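You operate a simulated robot arm through the tools that you are given. There is no shell and no other tool. Be economical: measure what you need, move in short steps, check, and stop when the job is done.

The job below is to be done with a simulated two-armed robot. You get a single attempt, and the scene is never put back.

JOB
Scrub the green crust off the white fitting base.
Fine: teal pull knob out first, in last; hold the base for pull and scrub; yellow brush, laid back. Set down upright: yellow brush. Where these are worked on the way, their far stop is far enough and under half their travel is too little: teal pull knob. What is to be rubbed or washed off counts as gone when no trace of it is left.

The check looks at the end state, three seconds after you hand in, the way a careful person would. Anything else that was tipped, shoved, dropped, spilled or broken makes it a failure.

ROBOT AND FRAMES
Two 7-joint arms with two-finger parallel grippers on one trunk, on a base that drives. Base frame: it is fixed to the floor where the robot stands at the start and does not move with it; the origin is under the middle of the robot, x ahead of it, y to its left, z up. Lengths are in mm, angles in degrees, forces in N, time in s.
The left shoulder is at the start at [56, 173, 1144], the right one opposite. With the tool pointing down near the work surface each hand reaches from about 400 to 880 mm from the robot's upright axis, wherever it stands, measured 20 degrees to its own side. Places, roughly: teal pull knob [500, 100, 900]. Payload 3.43 kg a hand.
The TCP of each hand is the grasp point between the finger pads, 34 mm short of the fingertips. In the tool frame z runs along the fingers and y along their closing line. The gripper opens to 128 mm. The fingers are 24 mm wide and 12 mm thick; the gripper's body (48 by 130 mm) begins 96 mm behind the TCP.
Orientation is that of the tool frame in the base frame, as a unit quaternion [x, y, z, w]. With the fingers straight down and closing along the base's y, the tool's x points along the base's -x, its y along +y and its z along -z.

CONTROLS
- The arms move only by the tool arm_command. It takes "left_deltas", "right_deltas" or both (then of equal length, played together; a hand with none holds still); each is a list of rows, each an object (a shift or turn left out is 0, a gripper value left out holds the last) with "translation": the shift along the tool's x, y, z in m, a list of three; "rotation": the turn, a rotation vector about the tool's x, y, z in degrees, a list of three. In form: [{"translation": [dx, dy, dz], "rotation": [rx, ry, rz]}, ...]. A call has 1 to 10 rows; each row shifts and turns the commanded pose from where the row before left it, along the tool's axes as they then stand. "left_hand" and "right_hand" are, for a hand that has rows, the closure in counts, from 0 (fully open) to 255 (shut), set as the call begins (left out, the last holds). Each row takes 0.2 s and may step no farther than 50 mm and 8.6 degrees from the row before; otherwise, or with a gripper value out of range, the whole call is refused. Where a pose cannot be reached the arm comes as near as it can. A force on the tool above 90 N (or 10 N above the force at the start of the call, whichever is more), or a blocked arm, ends the call early, and 0.2 s more pass. Each finger travels about 153 mm/s and halts on what it meets, pressing with about 25 N; the grip force reading is that of the motor and also rises with nothing between the fingers. The clock runs only during rows and for 0.2 s after the last one: add rows that do not move to give the fingers time. It gives the time, the measured TCP pose, the force on the tool (base axes), the opening and the grip force at its end, in the units of the frame above (readings bear some noise), with the torque about the TCP (base axes, N m) and any sound that the robot's microphone picked up, and new pictures: "pictures" is both (left out), scene, wrist or none (wrist: the cameras of the hands that moved).
- Cameras (640 x 400 px; columns grow to the right, rows downward): "scene" is now at [119.7, 17.9, 1379.6]; the picture's right is [0.07, -1.00, 0.01], its down [-0.52, -0.04, -0.85] and it looks along [0.85, 0.05, -0.53] (base axes); focal length 256 px, centre (320, 200). "left" rides on the left gripper at [76, 11, -160] in its tool frame; the picture's right is [-0.15, 0.99, 0.00], its down [-0.88, -0.13, -0.46] and it looks along [-0.45, -0.07, 0.89] (tool axes); focal length 234 px, centre (320, 200). "right" rides on the right gripper at [76, -11, -160] in its tool frame; the picture's right is [0.15, 0.99, 0.00], its down [-0.88, 0.13, -0.46] and it looks along [-0.45, 0.07, 0.89] (tool axes); focal length 234 px, centre (320, 200). There is no depth. A picture from a camera that has moved, and an enlarged one, comes with that camera's place and axes in the base frame and with its lens.
- raise_lower(by): slides the trunk up (or, below 0, down) by that many mm; the arms and the scene camera ride with it, the base frame stays. It gives what a move gives, with no picture.
- drive_base(legs): drives the robot by 1 to 6 legs, each [ahead, left, turn to the left] in mm, mm and degrees, along the robot's own axes; the way and the turn of a leg run together, so that a leg with both is an arc; at most 1500 mm and 180 degrees a leg. The arms and the cameras ride along, it lands a little off, and it stops where it bumps. It gives what a move gives, and a new picture of the scene camera.
- turn_head(pan, tilt): turns the head with the scene camera to pan (to the left, within 86 degrees either way) and tilt (down, from -29 to 69), counted from straight ahead of the robot. It gives what a move gives, and a new picture of the scene camera.
- zoom(camera, box): a new picture of the part [left, top, right, bottom] of that camera's present view, enlarged. The clock stands still meanwhile.
- finish_job(): hands the job in; it is judged then, once.

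Work in short steps. Places have to be worked out from the pictures, the camera data and where the tool is seen: move nearer, look again, correct. Check each grasp and each placing, and mend what went wrong. You have 120 turns and 260 pictures in all, those below and enlarged ones among them. Open the grippers and draw the arms clear of the work before you hand the job in, unless the task says otherwise; then end with one line.

The tools are called as name(argument=value, ...) on one line, values as JSON. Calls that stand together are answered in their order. arm_command: Moves the arms, as the interface text tells. Its arguments: {"type":"object","properties":{"left_deltas":{"type":"array","items":{"type":"object","properties":{"translation":{"type":"array","items":{"type":"number"}},"rotation":{"type":"array","items":{"type":"number"}}}}},"left_hand":{"type":"number"},"right_deltas":{"type":"array","items":{"type":"object","properties":{"translation":{"type":"array","items":{"type":"number"}},"rotation":{"type":"array","items":{"type":"number"}}}}},"right_hand":{"type":"number"},"pictures":{"type":"string","enum":["both","scene","wrist","none"]}},"required":[]} The other tools are called the same way: raise_lower (by) slides the trunk up or down; drive_base (legs) drives the base; turn_head (pan, tilt) turns the head that bears the scene camera; zoom (camera, box) takes an enlarged picture of a part of a camera's view; finish_job () hands the job in.

At the start:

```text
t: 0.0
left_position: [494.6, 262.0, 1248.0]
left_orientation: [0.0, 1.0, -0.004, 0.007]
left_contact_force: [0.7, -0.3, -0.8]
left_wrist_torque: [0.02, 0.01, 0.0]
left_width: 128.2
left_grasp_force: 0.1
right_position: [701.8, -153.4, 1236.1]
right_orientation: [-0.001, 1.0, -0.004, 0.008]
right_contact_force: [-0.1, -0.5, 0.6]
right_wrist_torque: [0.01, -0.05, 0.01]
right_width: 128.2
right_grasp_force: 0.0
trunk travel left (down, up): [-625.0, 315.0]
robot x, y, heading: [1.5, 0.3, -0.0]
head pan, tilt: [4.0, 32.4]
```

scene: 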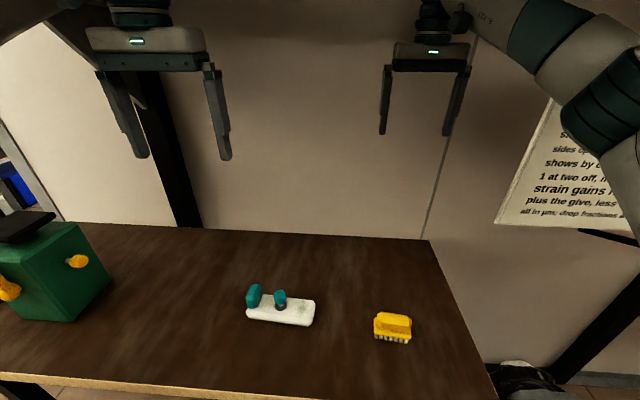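
right: 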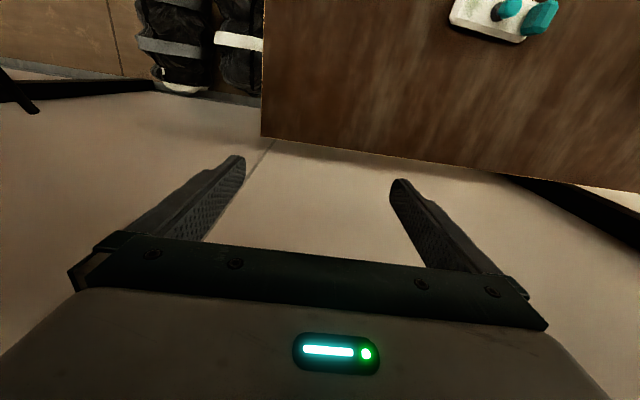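
left: 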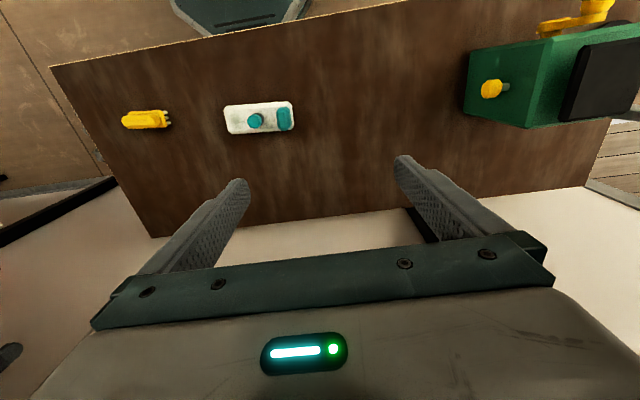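

I start with enlarged looks at the fitting, the brush, and the notice on the wall.

zoom(camera="scene", box=[220, 260, 340, 340])

zoom(camera="scene", box=[350, 290, 440, 360])

zoom(camera="scene", box=[480, 90, 640, 240])

zoom(camera="left", box=[100, 80, 320, 160])

```text
5.00 times, centred on (280, 300) of scene
camera zoom: at [119.7, 17.9, 1379.6], right [0.07, -1.0, 0.01], down [-0.52, -0.04, -0.85], along [0.85, 0.05, -0.53], focal length 1281 px, centre (520, -300)
```

zoom: 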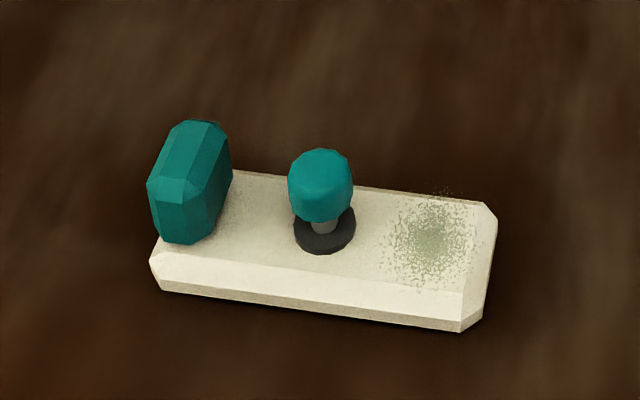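

```text
5.71 times, centred on (395, 325) of scene
camera zoom: at [119.7, 17.9, 1379.6], right [0.07, -1.0, 0.01], down [-0.52, -0.04, -0.85], along [0.85, 0.05, -0.53], focal length 1464 px, centre (-109, -514)
```

zoom: 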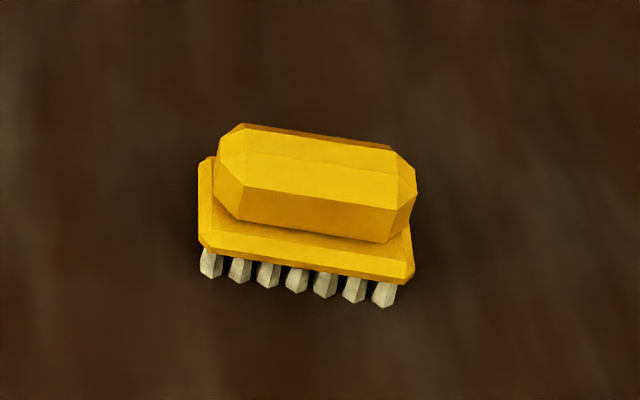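

```text
2.67 times, centred on (560, 165) of scene
camera zoom: at [119.7, 17.9, 1379.6], right [0.07, -1.0, 0.01], down [-0.52, -0.04, -0.85], along [0.85, 0.05, -0.53], focal length 683 px, centre (-320, 293)
```

zoom: 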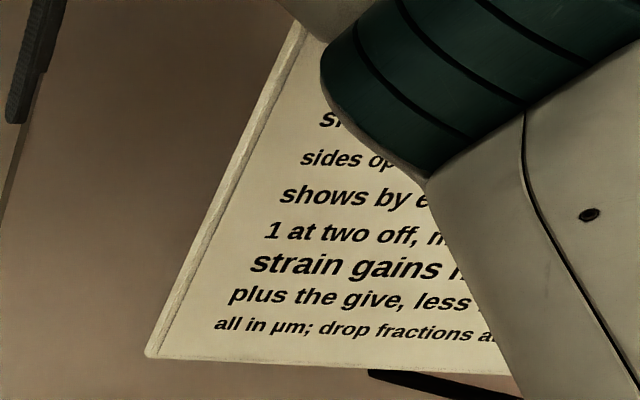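

```text
2.91 times, centred on (210, 120) of left
camera zoom: at [416.9, 274.9, 1406.3], right [0.15, 0.99, -0.01], down [0.87, -0.13, 0.47], along [0.46, -0.07, -0.88], focal length 681 px, centre (640, 433)
```

zoom: 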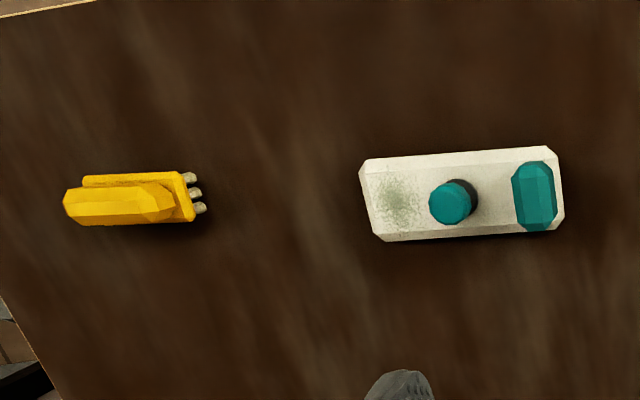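

The fitting base lies at about y 60–200, x 480. Its teal handle is at about [482,186,895], the knob at about [481,126,896], and the brush grip at about [442,-117,894] with its bristles down. I pitch the left hand so it leans back toward the robot, ready to hold the handle without blocking the right hand.

arm_command(left_deltas=[{"translation": [0.02, -0.012, 0.03], "rotation": [0, -7.5, 0]}, {"rotation": [0, -7.5, 0]}, {"rotation": [0, -7.5, 0]}, {"rotation": [0, -7.5, 0]}, {"rotation": [0, -7.5, 0]}, {"rotation": [0, -7.5, 0]}, {"rotation": [0, 0, 0]}], pictures="wrist")

```text
t: 1.6
left_position: [477.4, 249.2, 1217.7]
left_orientation: [-0.002, 0.921, -0.005, 0.389]
left_contact_force: [0.7, -1.1, 0.2]
left_wrist_torque: [0.01, 0.03, 0.01]
left_width: 128.2
left_grasp_force: 0.0
right_position: [703.3, -152.8, 1236.8]
right_orientation: [-0.002, 1.0, -0.005, 0.009]
right_contact_force: [0.5, -0.1, -0.5]
right_wrist_torque: [0.01, 0.01, 0.0]
right_width: 128.1
right_grasp_force: 0.0
trunk travel left (down, up): [-625.0, 315.0]
robot x, y, heading: [-3.0, -1.7, -0.0]
head pan, tilt: [4.0, 32.4]
camera left: at [310.5, 261.5, 1273.8], right [0.1, 0.99, 0.1], down [0.29, -0.12, 0.95], along [0.95, -0.07, -0.3], focal length 234 px, centre (320, 200)
```

left: 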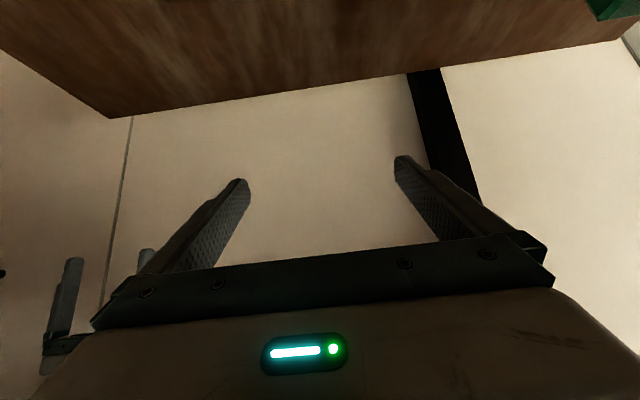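

The tilt is reached, with the tool's z axis at about [0.72,0,-0.70]. I now move the left hand down and back toward the approach line of the handle, stopping short of it.

arm_command(left_deltas=[{"translation": [0.03, -0.0105, 0.015]}, {"translation": [0.03, -0.0105, 0.015]}, {"translation": [0.03, -0.0105, 0.015]}, {"translation": [0.03, -0.0105, 0.015]}, {"translation": [0.03, -0.0105, 0.015]}, {"translation": [0.03, -0.0105, 0.015]}, {"translation": [0, 0, 0]}], pictures="both")

```text
t: 3.2
left_position: [511.2, 168.3, 1079.3]
left_orientation: [-0.002, 0.923, -0.003, 0.386]
left_contact_force: [0.8, -0.3, 0.5]
left_wrist_torque: [-0.01, 0.04, -0.01]
left_width: 128.1
left_grasp_force: 0.1
left hand out of reach, approached as far as the arm can: row 2, 3, 4, 5, 6
right_position: [703.9, -152.0, 1237.6]
right_orientation: [-0.001, 1.0, -0.006, 0.009]
right_contact_force: [0.2, 0.2, 0.0]
right_wrist_torque: [0.02, -0.01, 0.03]
right_width: 128.0
right_grasp_force: 0.1
trunk travel left (down, up): [-625.0, 315.0]
robot x, y, heading: [2.5, -1.6, 0.1]
head pan, tilt: [4.0, 32.4]
camera scene: at [122.6, 17.8, 1379.3], right [0.07, -1.0, 0.01], down [-0.53, -0.04, -0.85], along [0.85, 0.05, -0.53], focal length 256 px, centre (320, 200)
camera left: at [343.3, 180.0, 1135.9], right [0.1, 0.99, 0.1], down [0.29, -0.12, 0.95], along [0.95, -0.07, -0.3], focal length 234 px, centre (320, 200)
```

scene: 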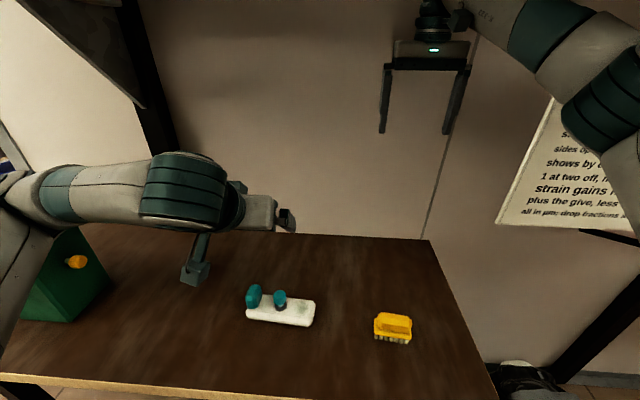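
left: 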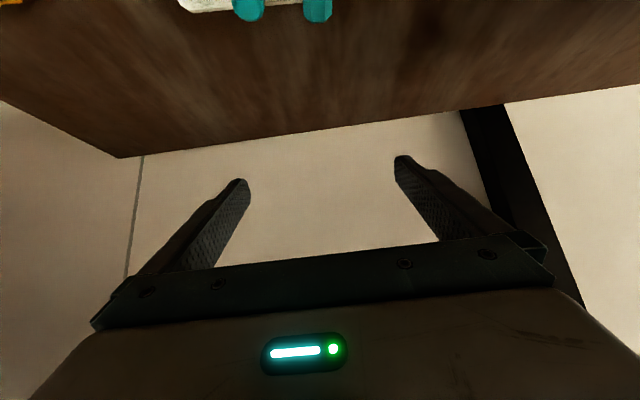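

Leaning this way, the arm runs out of room close to the robot, so I back the base off 200 mm to give both arms space.

drive_base(legs=[[-200, 0, 0]])

```text
t: 4.8
left_position: [321.7, 158.8, 1073.2]
left_orientation: [0.001, 0.924, 0.0, 0.381]
left_contact_force: [0.9, 0.4, 0.2]
left_wrist_torque: [0.04, -0.01, 0.06]
left_width: 127.8
left_grasp_force: 0.1
right_position: [516.0, -165.1, 1223.7]
right_orientation: [0.0, 1.0, 0.0, 0.002]
right_contact_force: [-0.1, 0.0, 0.0]
right_wrist_torque: [0.02, -0.04, -0.02]
right_width: 128.3
right_grasp_force: 0.1
trunk travel left (down, up): [-625.0, 315.0]
robot x, y, heading: [-199.3, -3.2, -0.1]
head pan, tilt: [4.0, 32.4]
camera scene: at [-63.2, 5.6, 1377.7], right [0.07, -1.0, 0.0], down [-0.54, -0.04, -0.84], along [0.84, 0.06, -0.54], focal length 256 px, centre (320, 200)
```

scene: 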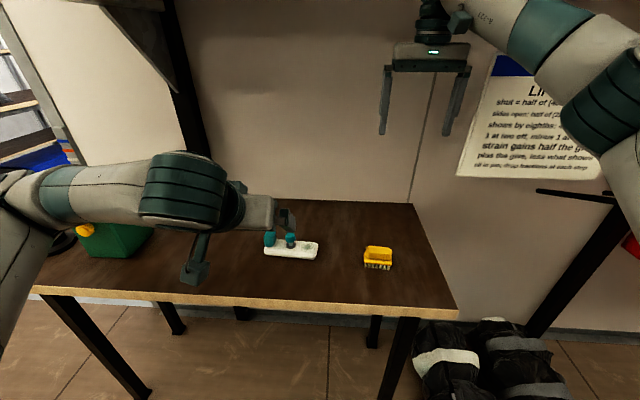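

The readings suggest the robot is still rocking slightly after the stop, so I hold still briefly and read again.

arm_command(left_deltas=[{"translation": [0, 0, 0]}, {"translation": [0, 0, 0]}, {"translation": [0, 0, 0]}], pictures="both")

zoom(camera="scene", box=[440, 40, 640, 190])

```text
t: 5.6
left_position: [320.3, 159.2, 1074.5]
left_orientation: [0.0, 0.925, 0.001, 0.381]
left_contact_force: [0.3, -0.3, 0.1]
left_wrist_torque: [0.01, 0.02, -0.01]
left_width: 128.0
left_grasp_force: 0.0
right_position: [514.9, -164.5, 1224.4]
right_orientation: [0.0, 1.0, 0.0, 0.001]
right_contact_force: [0.5, 0.2, 0.5]
right_wrist_torque: [0.0, 0.03, -0.01]
right_width: 128.0
right_grasp_force: 0.0
trunk travel left (down, up): [-625.0, 315.0]
robot x, y, heading: [-198.2, 0.2, -0.2]
head pan, tilt: [4.0, 32.4]
camera scene: at [-63.6, 6.3, 1377.9], right [0.07, -1.0, 0.0], down [-0.54, -0.04, -0.84], along [0.84, 0.06, -0.54], focal length 256 px, centre (320, 200)
camera left: at [154.7, 170.4, 1133.6], right [0.1, 0.99, 0.1], down [0.3, -0.13, 0.94], along [0.95, -0.07, -0.31], focal length 234 px, centre (320, 200)
```

scene: 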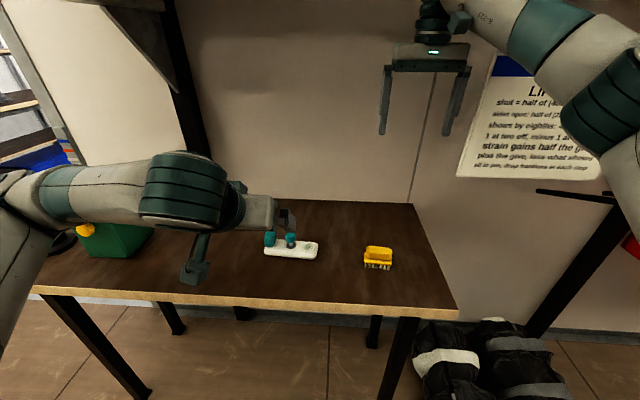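
left: 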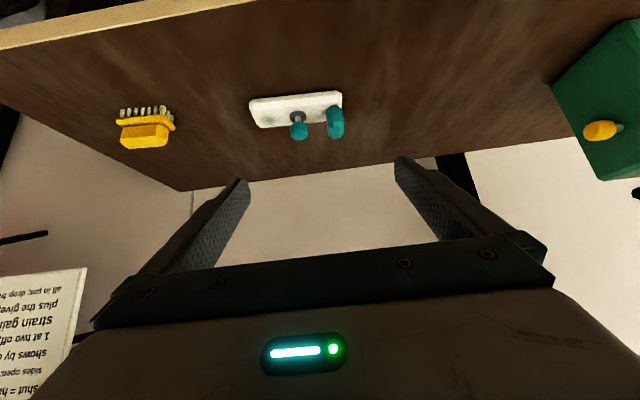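

```text
2.67 times, centred on (540, 115) of scene
camera zoom: at [-63.6, 6.3, 1377.9], right [0.07, -1.0, 0.0], down [-0.54, -0.04, -0.84], along [0.84, 0.06, -0.54], focal length 683 px, centre (-267, 427)
```

zoom: 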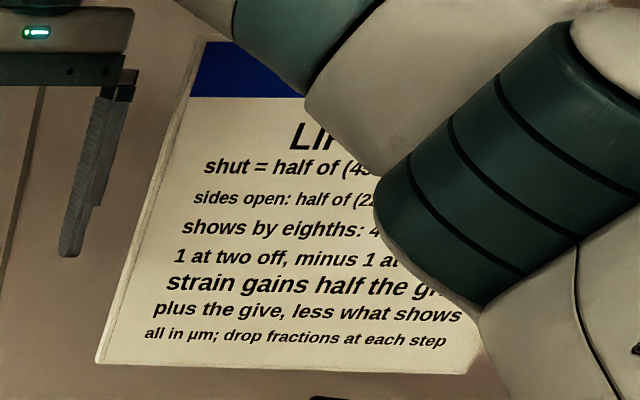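

The readings are steady now, and the notice has nothing to do with this job. I zoom on the fitting from both cameras to fix its places in the present frame.

zoom(camera="left", box=[232, 75, 360, 155])

zoom(camera="scene", box=[250, 215, 410, 315])

zoom(camera="left", box=[90, 75, 218, 155])

```text
5.00 times, centred on (296, 115) of left
camera zoom: at [154.7, 170.4, 1133.6], right [0.1, 0.99, 0.1], down [0.3, -0.13, 0.94], along [0.95, -0.07, -0.31], focal length 1171 px, centre (440, 625)
```

zoom: 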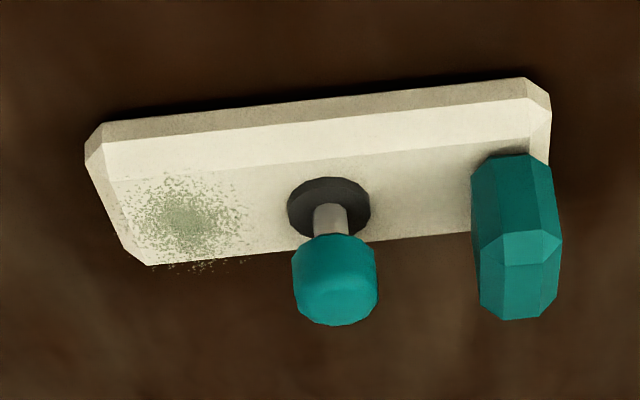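

```text
4.00 times, centred on (330, 265) of scene
camera zoom: at [-63.6, 6.3, 1377.9], right [0.07, -1.0, 0.0], down [-0.54, -0.04, -0.84], along [0.84, 0.06, -0.54], focal length 1025 px, centre (280, -60)
```

zoom: 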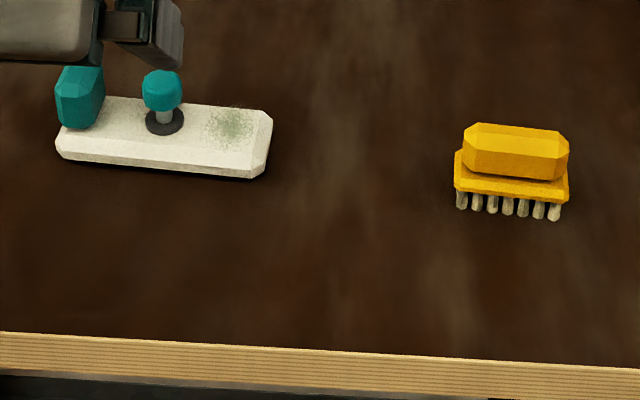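

```text
5.00 times, centred on (154, 115) of left
camera zoom: at [154.7, 170.4, 1133.6], right [0.1, 0.99, 0.1], down [0.3, -0.13, 0.94], along [0.95, -0.07, -0.31], focal length 1171 px, centre (1150, 625)
```

zoom: 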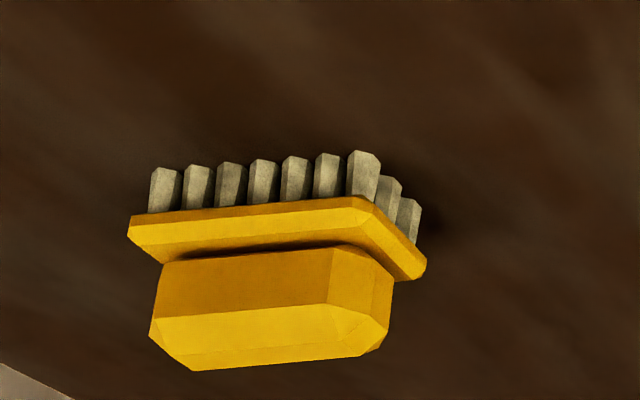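

The present estimates are: handle centre about [467,184,902] (about 27 mm wide), knob cap about [469,126,911], base top about z 880 and table about 863, with the base yawed about 4.5°. I narrow the left opening to clear the knob and start moving along the approach line.

arm_command(left_deltas=[{"translation": [0, 0, 0], "rotation": [3.2, 0, 3.2]}, {"translation": [0.0, 0.008, 0.02]}, {"translation": [0.003, 0.008, 0.02]}, {"translation": [0, 0, 0]}], left_hand=160, pictures="both")

```text
t: 6.6
left_position: [349.5, 172.0, 1042.8]
left_orientation: [0.037, 0.924, -0.015, 0.381]
left_contact_force: [0.0, -0.5, 0.9]
left_wrist_torque: [0.01, 0.0, 0.01]
left_width: 47.5
left_grasp_force: 0.0
right_position: [515.7, -164.4, 1225.0]
right_orientation: [0.0, 1.0, 0.0, 0.0]
right_contact_force: [0.6, 0.5, 0.0]
right_wrist_torque: [0.0, 0.0, 0.02]
right_width: 128.0
right_grasp_force: 0.0
trunk travel left (down, up): [-625.0, 315.0]
robot x, y, heading: [-203.2, 2.0, -0.2]
head pan, tilt: [4.0, 32.4]
camera scene: at [-64.0, 5.9, 1377.9], right [0.07, -1.0, 0.0], down [-0.54, -0.04, -0.84], along [0.84, 0.06, -0.54], focal length 256 px, centre (320, 200)
camera left: at [183.0, 196.7, 1103.1], right [0.18, 0.98, 0.1], down [0.29, -0.15, 0.94], along [0.94, -0.14, -0.31], focal length 234 px, centre (320, 200)
```

scene: 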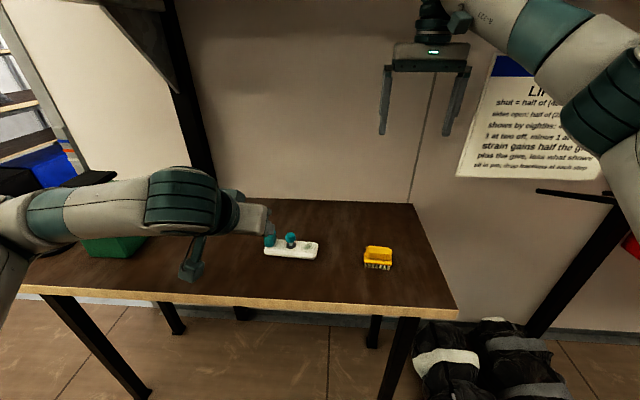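
left: 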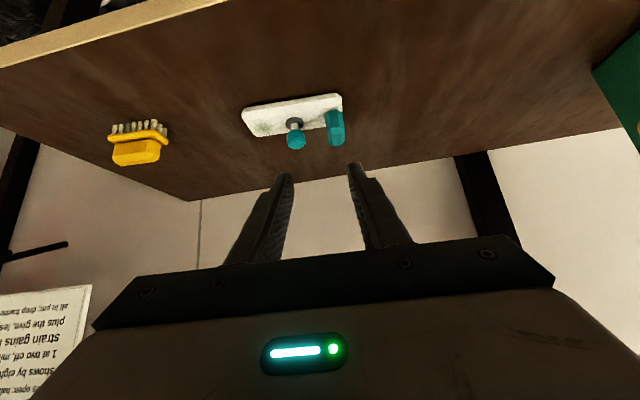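

The motion tracks as commanded. I continue along the approach axis, stopping about 40 mm short of the handle.

arm_command(left_deltas=[{"translation": [0.001, 0.005, 0.032]}, {"translation": [0.001, 0.005, 0.032]}, {"translation": [0.002, 0.005, 0.032]}, {"translation": [0.001, 0.006, 0.032]}, {"translation": [0, 0, 0]}], pictures="both")

zoom(camera="left", box=[200, 60, 440, 210])

```text
t: 7.8
left_position: [436.5, 187.1, 949.2]
left_orientation: [0.037, 0.924, -0.015, 0.381]
left_contact_force: [0.8, -0.8, -0.1]
left_wrist_torque: [0.03, 0.0, 0.02]
left_width: 47.8
left_grasp_force: 0.0
right_position: [515.4, -164.4, 1225.8]
right_orientation: [-0.001, 1.0, 0.0, 0.001]
right_contact_force: [0.6, 0.2, -0.2]
right_wrist_torque: [0.04, 0.0, 0.01]
right_width: 128.0
right_grasp_force: 0.0
trunk travel left (down, up): [-625.0, 315.0]
robot x, y, heading: [-200.8, 3.0, -0.3]
head pan, tilt: [4.0, 32.4]
camera scene: at [-64.2, 5.9, 1377.9], right [0.07, -1.0, 0.0], down [-0.53, -0.04, -0.84], along [0.84, 0.06, -0.54], focal length 256 px, centre (320, 200)
camera left: at [271.0, 211.0, 1009.0], right [0.18, 0.98, 0.1], down [0.29, -0.16, 0.94], along [0.94, -0.14, -0.31], focal length 234 px, centre (320, 200)
```

scene: 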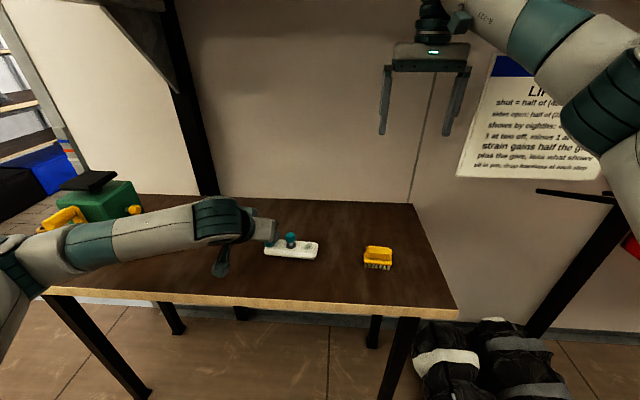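
left: 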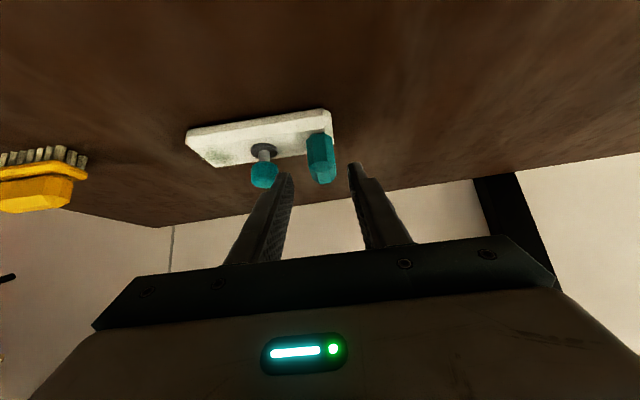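

```text
2.67 times, centred on (320, 135) of left
camera zoom: at [271.0, 211.0, 1009.0], right [0.18, 0.98, 0.1], down [0.29, -0.16, 0.94], along [0.94, -0.14, -0.31], focal length 624 px, centre (320, 373)
```

zoom: 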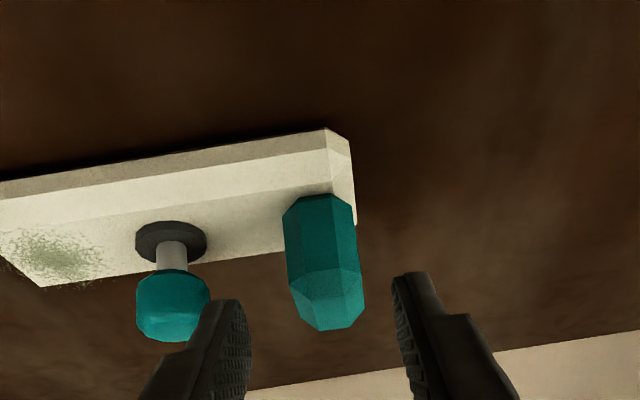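

The handle sits between the fingers, measured at about [467,188,904]. I advance the last 45 mm with a 3.5 mm shift in y.

arm_command(left_deltas=[{"translation": [0, 0.0035, 0.012]}, {"translation": [0, 0, 0.016]}, {"translation": [0, 0, 0.016]}, {"translation": [0, 0, 0]}], pictures="wrist")

zoom(camera="left", box=[200, 60, 440, 210])

zoom(camera="scene", box=[200, 180, 360, 280])

```text
t: 8.8
left_position: [468.5, 187.3, 918.1]
left_orientation: [0.038, 0.924, -0.015, 0.38]
left_contact_force: [-0.4, 1.2, 0.7]
left_wrist_torque: [0.03, 0.0, -0.03]
left_width: 47.7
left_grasp_force: 0.0
right_position: [515.5, -164.4, 1223.8]
right_orientation: [0.001, 1.0, 0.0, 0.001]
right_contact_force: [0.8, 0.5, -0.6]
right_wrist_torque: [0.01, 0.01, 0.0]
right_width: 127.9
right_grasp_force: 0.0
trunk travel left (down, up): [-625.0, 315.0]
robot x, y, heading: [-198.8, 0.5, -0.1]
head pan, tilt: [4.0, 32.4]
camera left: at [302.1, 212.0, 977.8], right [0.18, 0.98, 0.1], down [0.29, -0.15, 0.94], along [0.94, -0.14, -0.31], focal length 234 px, centre (320, 200)
```

left: 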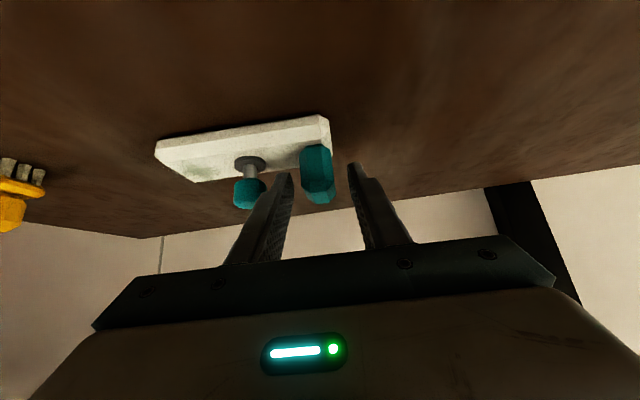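

```text
2.67 times, centred on (320, 135) of left
camera zoom: at [302.1, 212.0, 977.8], right [0.18, 0.98, 0.1], down [0.29, -0.15, 0.94], along [0.94, -0.14, -0.31], focal length 624 px, centre (320, 373)
```

zoom: 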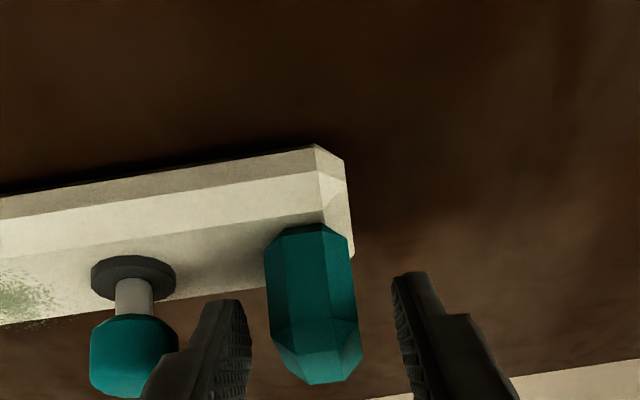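

```text
4.00 times, centred on (280, 230) of scene
camera zoom: at [-64.0, 6.2, 1377.9], right [0.07, -1.0, 0.0], down [-0.54, -0.04, -0.84], along [0.84, 0.06, -0.54], focal length 1025 px, centre (480, 80)
```

zoom: 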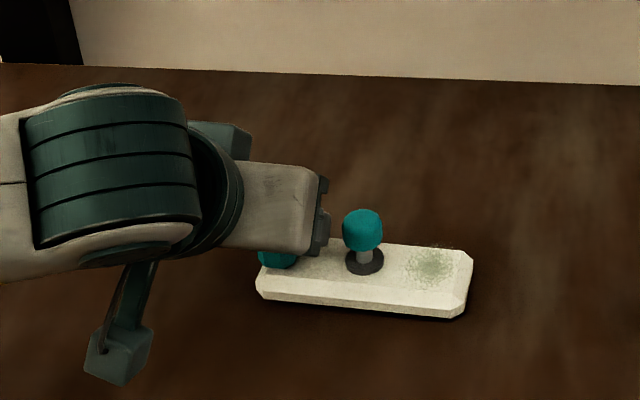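

The handle is centred between the pads and the tips clear the base top. I close the left gripper on it.

arm_command(left_deltas=[{"translation": [0, 0, 0]}, {"translation": [0, 0, 0]}, {"translation": [0, 0, 0]}, {"translation": [0, 0, 0]}], left_hand=255, pictures="wrist")

zoom(camera="left", box=[200, 60, 440, 210])

```text
t: 9.8
left_position: [467.2, 187.6, 919.2]
left_orientation: [0.037, 0.924, -0.015, 0.381]
left_contact_force: [-0.1, -0.5, -0.6]
left_wrist_torque: [-0.1, -0.02, -0.09]
left_width: 25.3
left_grasp_force: 24.9
right_position: [515.4, -164.3, 1224.4]
right_orientation: [0.0, 1.0, 0.0, 0.001]
right_contact_force: [0.7, -0.2, 0.7]
right_wrist_torque: [0.02, -0.01, -0.01]
right_width: 127.8
right_grasp_force: 0.0
trunk travel left (down, up): [-625.0, 315.0]
robot x, y, heading: [-199.8, -0.8, -0.2]
head pan, tilt: [4.0, 32.4]
camera left: at [302.2, 212.0, 977.9], right [0.18, 0.98, 0.1], down [0.29, -0.15, 0.94], along [0.94, -0.14, -0.31], focal length 234 px, centre (320, 200)
```

left: 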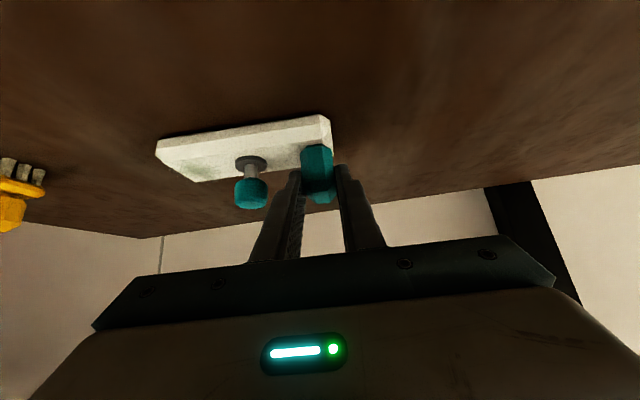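

```text
2.67 times, centred on (320, 135) of left
camera zoom: at [302.2, 212.0, 977.9], right [0.18, 0.98, 0.1], down [0.29, -0.15, 0.94], along [0.94, -0.14, -0.31], focal length 624 px, centre (320, 373)
```

zoom: 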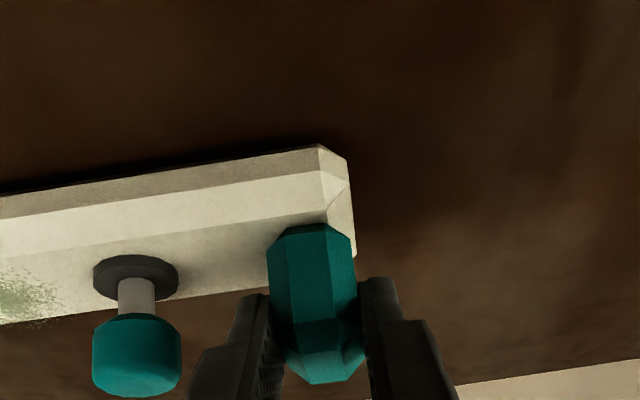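

The handle is held: width 25.3 mm, grip 25 N. For the knob, the right hand must close along x and lean away from the left hand, so I turn the right hand -90° about its axis in place.

arm_command(right_deltas=[{"rotation": [0, 0, -8.5]}, {"rotation": [0, 0, -8.5]}, {"rotation": [0, 0, -8.5]}, {"rotation": [0, 0, -8.5]}, {"rotation": [0, 0, -8.5]}, {"rotation": [0, 0, -8.5]}, {"rotation": [0, 0, -8.5]}, {"rotation": [0, 0, -8.5]}, {"rotation": [0, 0, -8.5]}, {"rotation": [0, 0, -8.5]}], pictures="none")

arm_command(right_deltas=[{"rotation": [0, -6.7, -3]}, {"rotation": [0, -6.7, 0]}, {"rotation": [0, -6.7, 0]}, {"rotation": [0, 0, 0]}], pictures="both")

```text
t: 12.0
left_position: [468.2, 187.7, 918.5]
left_orientation: [0.037, 0.924, -0.015, 0.381]
left_contact_force: [-1.5, 1.2, 1.1]
left_wrist_torque: [-0.05, -0.05, -0.03]
left_width: 25.4
left_grasp_force: 24.6
right_position: [282.5, -78.8, 1152.7]
right_orientation: [-0.674, 0.738, 0.0, 0.001]
right_contact_force: [-0.1, 0.0, 0.1]
right_wrist_torque: [0.01, -0.03, 0.01]
right_width: 128.1
right_grasp_force: 0.0
right hand out of reach, approached as far as the arm can: row 4, 5, 6, 7, 8, 9, 10
trunk travel left (down, up): [-625.0, 315.0]
robot x, y, heading: [-205.2, 0.1, -0.1]
head pan, tilt: [4.0, 32.4]
```

```text
t: 13.0
left_position: [467.6, 187.9, 918.2]
left_orientation: [0.037, 0.924, -0.015, 0.381]
left_contact_force: [-0.5, 0.9, 0.1]
left_wrist_torque: [-0.06, 0.06, -0.04]
left_width: 25.5
left_grasp_force: 25.4
right_position: [273.5, -75.8, 1150.4]
right_orientation: [-0.684, 0.708, 0.119, 0.127]
right_contact_force: [0.1, 0.3, -0.1]
right_wrist_torque: [0.05, -0.02, 0.0]
right_width: 128.2
right_grasp_force: 0.0
right hand out of reach, approached as far as the arm can: row 1
trunk travel left (down, up): [-625.0, 315.0]
robot x, y, heading: [-202.5, -2.1, -0.2]
head pan, tilt: [4.0, 32.4]
camera scene: at [-63.8, 6.5, 1377.9], right [0.07, -1.0, 0.0], down [-0.54, -0.04, -0.84], along [0.84, 0.06, -0.54], focal length 256 px, centre (320, 200)
camera right: at [278.5, -203.2, 1275.6], right [-0.99, -0.1, -0.06], down [-0.11, 0.67, 0.73], along [-0.04, 0.73, -0.68], focal length 234 px, centre (320, 200)
```

scene: 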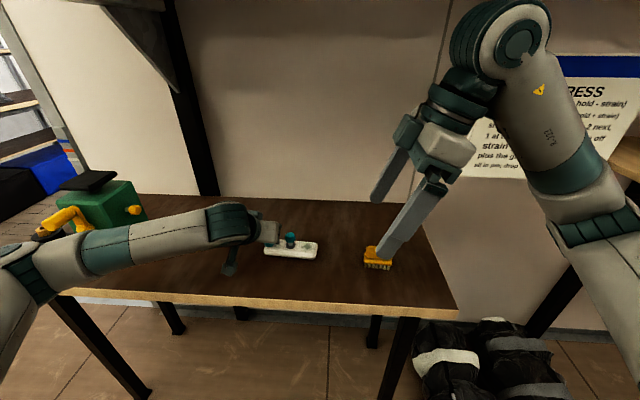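
right: 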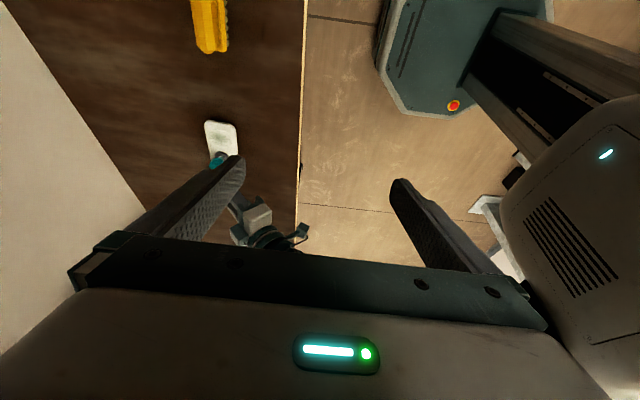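

The arm re-posed itself to reach this orientation, which is the one I wanted (closing along x, leaning 20° toward -y). I narrow the opening and bring the right hand forward to a point right of and above the knob.

arm_command(right_deltas=[{"translation": [-0.006, -0.04, 0.018]}, {"translation": [-0.008, -0.04, 0.02]}, {"translation": [-0.008, -0.04, 0.02]}, {"translation": [-0.008, -0.04, 0.02]}, {"translation": [-0.008, -0.029, 0.02]}, {"translation": [0, 0, 0]}], right_hand=130, pictures="both")

```text
t: 14.4
left_position: [468.1, 187.7, 918.6]
left_orientation: [0.037, 0.924, -0.016, 0.38]
left_contact_force: [0.2, 0.7, -0.3]
left_wrist_torque: [-0.08, -0.06, -0.01]
left_width: 25.3
left_grasp_force: 25.0
right_position: [288.3, -26.8, 1122.5]
right_orientation: [-0.682, 0.71, 0.119, 0.128]
right_contact_force: [1.2, 0.8, -1.1]
right_wrist_torque: [0.04, 0.0, -0.03]
right_width: 62.8
right_grasp_force: 0.0
right hand out of reach, approached as far as the arm can: row 1, 2, 3, 4, 5
trunk travel left (down, up): [-625.0, 315.0]
robot x, y, heading: [-202.4, -5.6, 0.2]
head pan, tilt: [4.0, 32.4]
camera scene: at [-63.7, 6.2, 1377.9], right [0.07, -1.0, 0.0], down [-0.54, -0.04, -0.84], along [0.84, 0.06, -0.54], focal length 256 px, centre (320, 200)
camera right: at [293.9, -154.5, 1247.6], right [-0.99, -0.1, -0.05], down [-0.11, 0.68, 0.73], along [-0.03, 0.73, -0.68], focal length 234 px, centre (320, 200)
```

scene: 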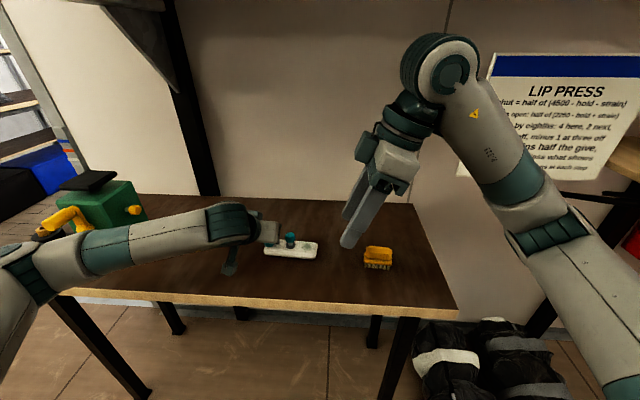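
right: 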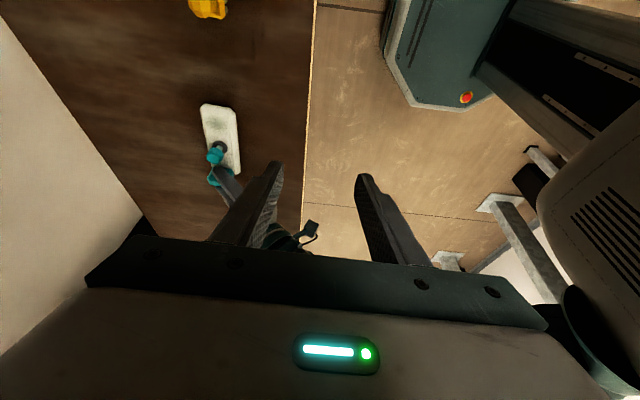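

This turn direction drives the right wrist into its limit and forward reach is blocked. I undo the lean and turn, then try the opposite turn.

arm_command(right_deltas=[{"rotation": [0, 6.7, 0]}, {"rotation": [0, 6.7, 0]}, {"rotation": [0, 6.7, 0]}, {"rotation": [0, 0, 8.5]}, {"rotation": [0, 0, 8.5]}, {"rotation": [0, 0, 8.5]}, {"rotation": [0, 0, 8.5]}, {"rotation": [0, 0, 8.5]}, {"rotation": [0, 0, 8.5]}, {"rotation": [0, 0, 8.5]}], pictures="none")

arm_command(right_deltas=[{"translation": [-0.04, -0.02, 0], "rotation": [0, 0, 8.5]}, {"translation": [-0.04, -0.02, 0], "rotation": [0, 0, 8.5]}, {"translation": [-0.04, 0, 0], "rotation": [0, 0, 8.5]}, {"translation": [-0.04, 0, 0], "rotation": [0, 0, 0]}, {"translation": [0, 0, 0]}], pictures="scene")

```text
t: 16.6
left_position: [467.3, 188.2, 919.9]
left_orientation: [0.037, 0.924, -0.015, 0.381]
left_contact_force: [-0.6, 0.3, 0.7]
left_wrist_torque: [-0.08, -0.04, -0.04]
left_width: 25.7
left_grasp_force: 24.7
right_position: [288.8, -27.2, 1124.1]
right_orientation: [-0.244, 0.97, 0.0, 0.002]
right_contact_force: [-0.2, 0.4, -0.3]
right_wrist_torque: [-0.02, 0.01, 0.0]
right_width: 62.8
right_grasp_force: 0.0
trunk travel left (down, up): [-625.0, 315.0]
robot x, y, heading: [-200.9, 1.7, -0.4]
head pan, tilt: [4.0, 32.4]
```

```text
t: 17.8
left_position: [469.1, 186.5, 919.1]
left_orientation: [0.037, 0.924, -0.016, 0.381]
left_contact_force: [-0.2, 0.2, 0.3]
left_wrist_torque: [-0.18, -0.02, 0.04]
left_width: 25.3
left_grasp_force: 24.6
right_position: [456.0, -20.5, 1122.6]
right_orientation: [-0.026, 1.0, -0.001, 0.002]
right_contact_force: [-0.6, -0.2, 0.5]
right_wrist_torque: [-0.03, -0.01, -0.01]
right_width: 62.4
right_grasp_force: 0.1
trunk travel left (down, up): [-625.0, 315.0]
robot x, y, heading: [-201.5, -0.3, -0.0]
head pan, tilt: [4.0, 32.4]
camera scene: at [-63.8, 6.1, 1377.8], right [0.07, -1.0, 0.0], down [-0.54, -0.04, -0.84], along [0.84, 0.06, -0.54], focal length 256 px, centre (320, 200)
```

scene: 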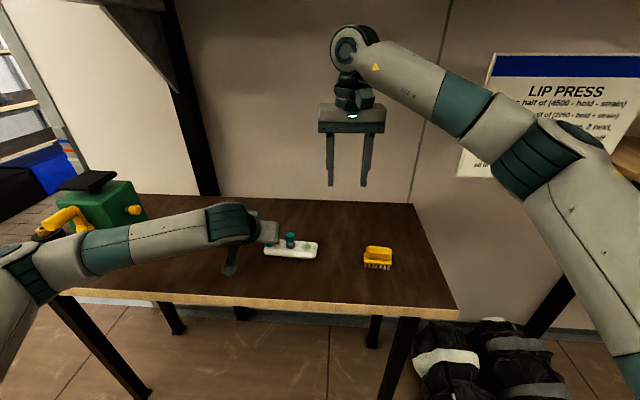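

Recovered to [456,-20,1122] pointing down. Now I turn +85° here.

arm_command(right_deltas=[{"rotation": [0, 0, 8.5]}, {"rotation": [0, 0, 8.5]}, {"rotation": [0, 0, 8.5]}, {"rotation": [0, 0, 8.5]}, {"rotation": [0, 0, 8.5]}, {"rotation": [0, 0, 8.5]}, {"rotation": [0, 0, 8.5]}, {"rotation": [0, 0, 8.5]}, {"rotation": [0, 0, 8.5]}, {"rotation": [0, 0, 8.5]}], pictures="both")

```text
t: 20.0
left_position: [467.6, 187.2, 919.1]
left_orientation: [0.037, 0.924, -0.016, 0.38]
left_contact_force: [-0.2, -0.3, 0.3]
left_wrist_torque: [-0.03, -0.03, 0.07]
left_width: 25.5
left_grasp_force: 25.1
right_position: [456.5, -20.5, 1122.7]
right_orientation: [0.657, 0.754, 0.001, 0.002]
right_contact_force: [-0.3, -1.5, 0.4]
right_wrist_torque: [0.01, 0.0, -0.03]
right_width: 62.5
right_grasp_force: 0.2
trunk travel left (down, up): [-625.0, 315.0]
robot x, y, heading: [-199.2, -2.5, 0.0]
head pan, tilt: [4.0, 32.4]
camera scene: at [-63.7, 6.3, 1377.9], right [0.07, -1.0, 0.0], down [-0.54, -0.04, -0.84], along [0.84, 0.06, -0.54], focal length 256 px, centre (320, 200)
camera right: at [433.7, 52.0, 1283.7], right [0.96, 0.28, 0.0], down [0.25, -0.85, 0.46], along [0.13, -0.44, -0.89], focal length 234 px, centre (320, 200)
```

scene: 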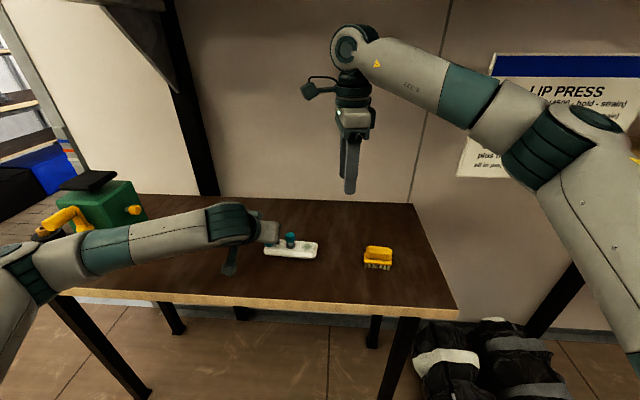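
right: 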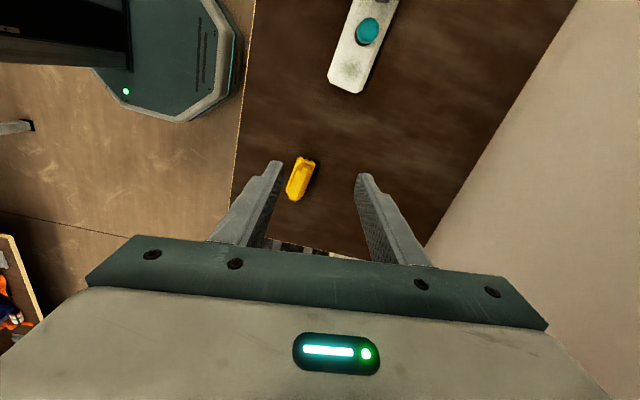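

The +85° turn works, and the camera side stays clear of the left hand, which leans back. I move over toward the knob and add the 20° lean.

arm_command(right_deltas=[{"translation": [0.023, 0.007, 0.02], "rotation": [0, 6.7, 0]}, {"translation": [0.013, 0.007, 0.028], "rotation": [0, 6.7, 0]}, {"translation": [0.013, 0.007, 0.03], "rotation": [0, 6.7, 0]}, {"translation": [0.01, 0.004, 0.03], "rotation": [0, 0, 0]}, {"translation": [0, 0, 0]}], pictures="both")

```text
t: 21.2
left_position: [468.7, 186.1, 917.9]
left_orientation: [0.036, 0.924, -0.014, 0.381]
left_contact_force: [-0.5, 0.4, -0.3]
left_wrist_torque: [-0.14, -0.03, 0.0]
left_width: 25.5
left_grasp_force: 24.7
right_position: [470.5, 60.5, 1026.4]
right_orientation: [0.645, 0.743, 0.117, -0.13]
right_contact_force: [-0.2, -0.4, -0.2]
right_wrist_torque: [-0.01, -0.01, 0.02]
right_width: 62.8
right_grasp_force: 0.1
trunk travel left (down, up): [-625.0, 315.0]
robot x, y, heading: [-203.2, -0.1, -0.2]
head pan, tilt: [4.0, 32.4]
camera scene: at [-63.8, 5.7, 1377.9], right [0.07, -1.0, 0.0], down [-0.54, -0.04, -0.84], along [0.84, 0.06, -0.54], focal length 256 px, centre (320, 200)
camera right: at [455.7, 74.3, 1203.1], right [0.96, 0.27, 0.06], down [0.26, -0.96, 0.13], along [0.09, -0.11, -0.99], focal length 234 px, centre (320, 200)
```

scene: 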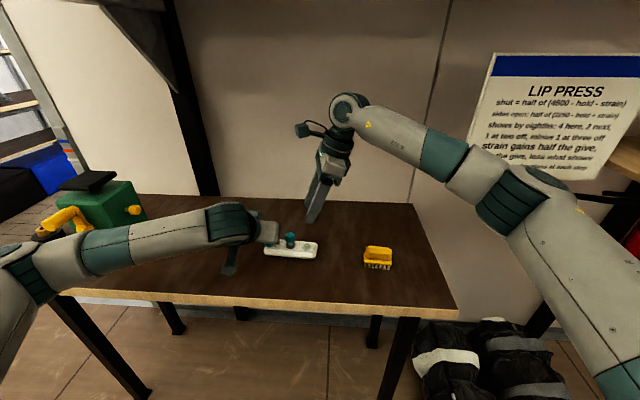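
right: 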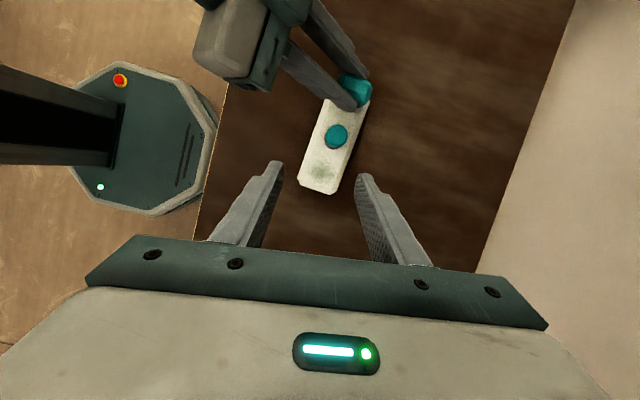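

This overhead view is good, so I zoom for a finer measure of the knob and crust.

zoom(camera="right", box=[256, 60, 416, 200])

zoom(camera="scene", box=[230, 165, 390, 275])

```text
2.86 times, centred on (336, 130) of right
camera zoom: at [455.7, 74.3, 1203.1], right [0.96, 0.27, 0.06], down [0.26, -0.96, 0.13], along [0.09, -0.11, -0.99], focal length 669 px, centre (274, 400)
```

zoom: 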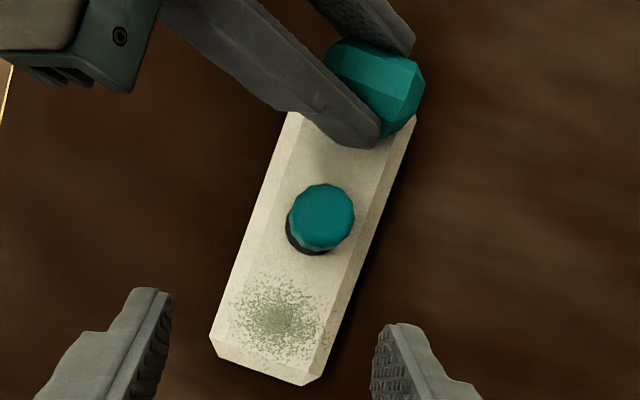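

```text
3.64 times, centred on (310, 220) of scene
camera zoom: at [-63.8, 5.7, 1377.9], right [0.07, -1.0, 0.0], down [-0.54, -0.04, -0.84], along [0.84, 0.06, -0.54], focal length 932 px, centre (356, 127)
```

zoom: 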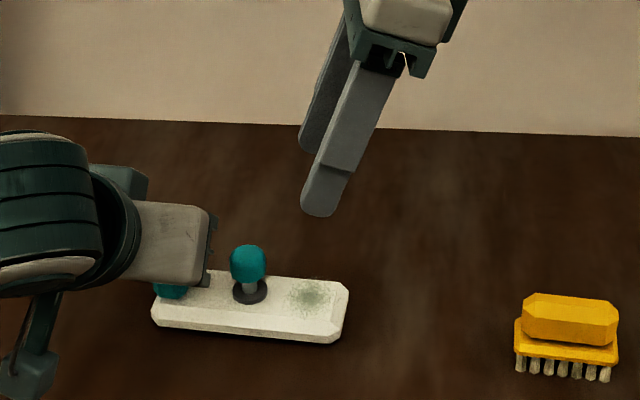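

The right camera puts the knob at about [481,122] in the right hand's readings, about 10 mm off the left hand's frame, so I steer the right hand by its own camera. I move to a standoff about 60 mm back along its axis.

arm_command(right_deltas=[{"translation": [0.005, 0.006, 0.018]}, {"translation": [0.005, 0.006, 0.018]}, {"translation": [0.005, 0.006, 0.018]}, {"translation": [0, 0, 0]}], pictures="wrist")

zoom(camera="right", box=[240, 60, 400, 200])

zoom(camera="scene", box=[230, 165, 390, 275])

```text
t: 22.2
left_position: [467.2, 188.2, 918.7]
left_orientation: [0.038, 0.924, -0.016, 0.38]
left_contact_force: [-0.5, 0.2, -0.1]
left_wrist_torque: [-0.15, -0.03, 0.04]
left_width: 25.3
left_grasp_force: 25.6
right_position: [485.0, 96.3, 980.6]
right_orientation: [0.646, 0.744, 0.116, -0.13]
right_contact_force: [-0.3, 0.1, 0.6]
right_wrist_torque: [0.01, 0.01, 0.03]
right_width: 62.7
right_grasp_force: 0.0
trunk travel left (down, up): [-625.0, 315.0]
robot x, y, heading: [-203.4, 3.1, 0.1]
head pan, tilt: [4.0, 32.4]
camera right: at [469.8, 108.9, 1157.2], right [0.96, 0.27, 0.05], down [0.27, -0.96, 0.13], along [0.09, -0.11, -0.99], focal length 234 px, centre (320, 200)
```

right: 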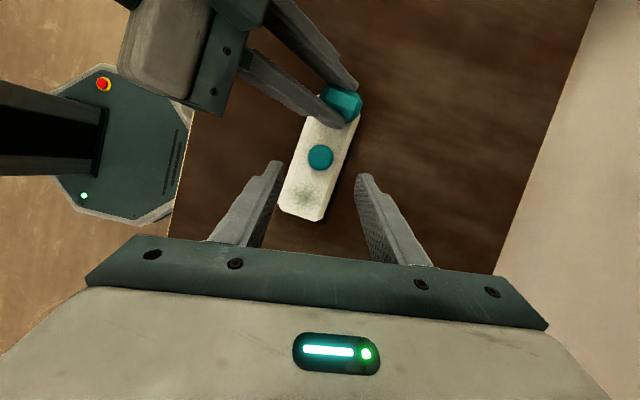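

```text
2.86 times, centred on (320, 130) of right
camera zoom: at [469.8, 108.9, 1157.2], right [0.96, 0.27, 0.05], down [0.27, -0.96, 0.13], along [0.09, -0.11, -0.99], focal length 669 px, centre (320, 400)
```

zoom: 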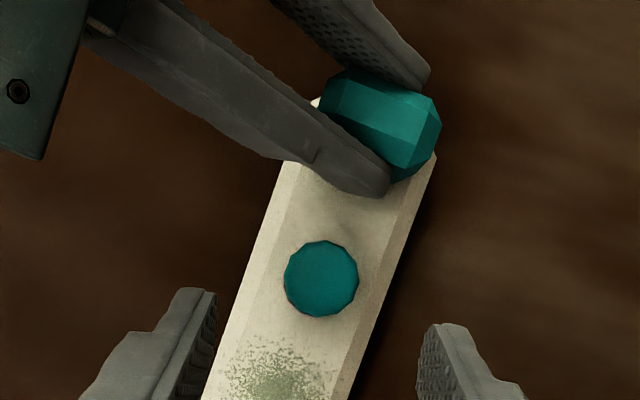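

```text
3.64 times, centred on (310, 220) of scene
camera zoom: at [-63.8, 6.2, 1377.9], right [0.07, -1.0, 0.0], down [-0.54, -0.04, -0.84], along [0.84, 0.06, -0.54], focal length 932 px, centre (356, 127)
```

zoom: 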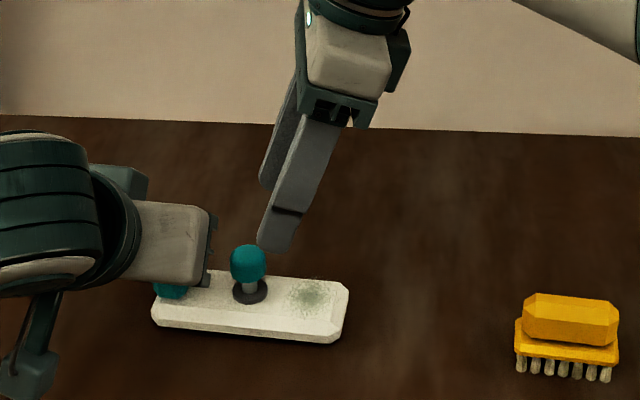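

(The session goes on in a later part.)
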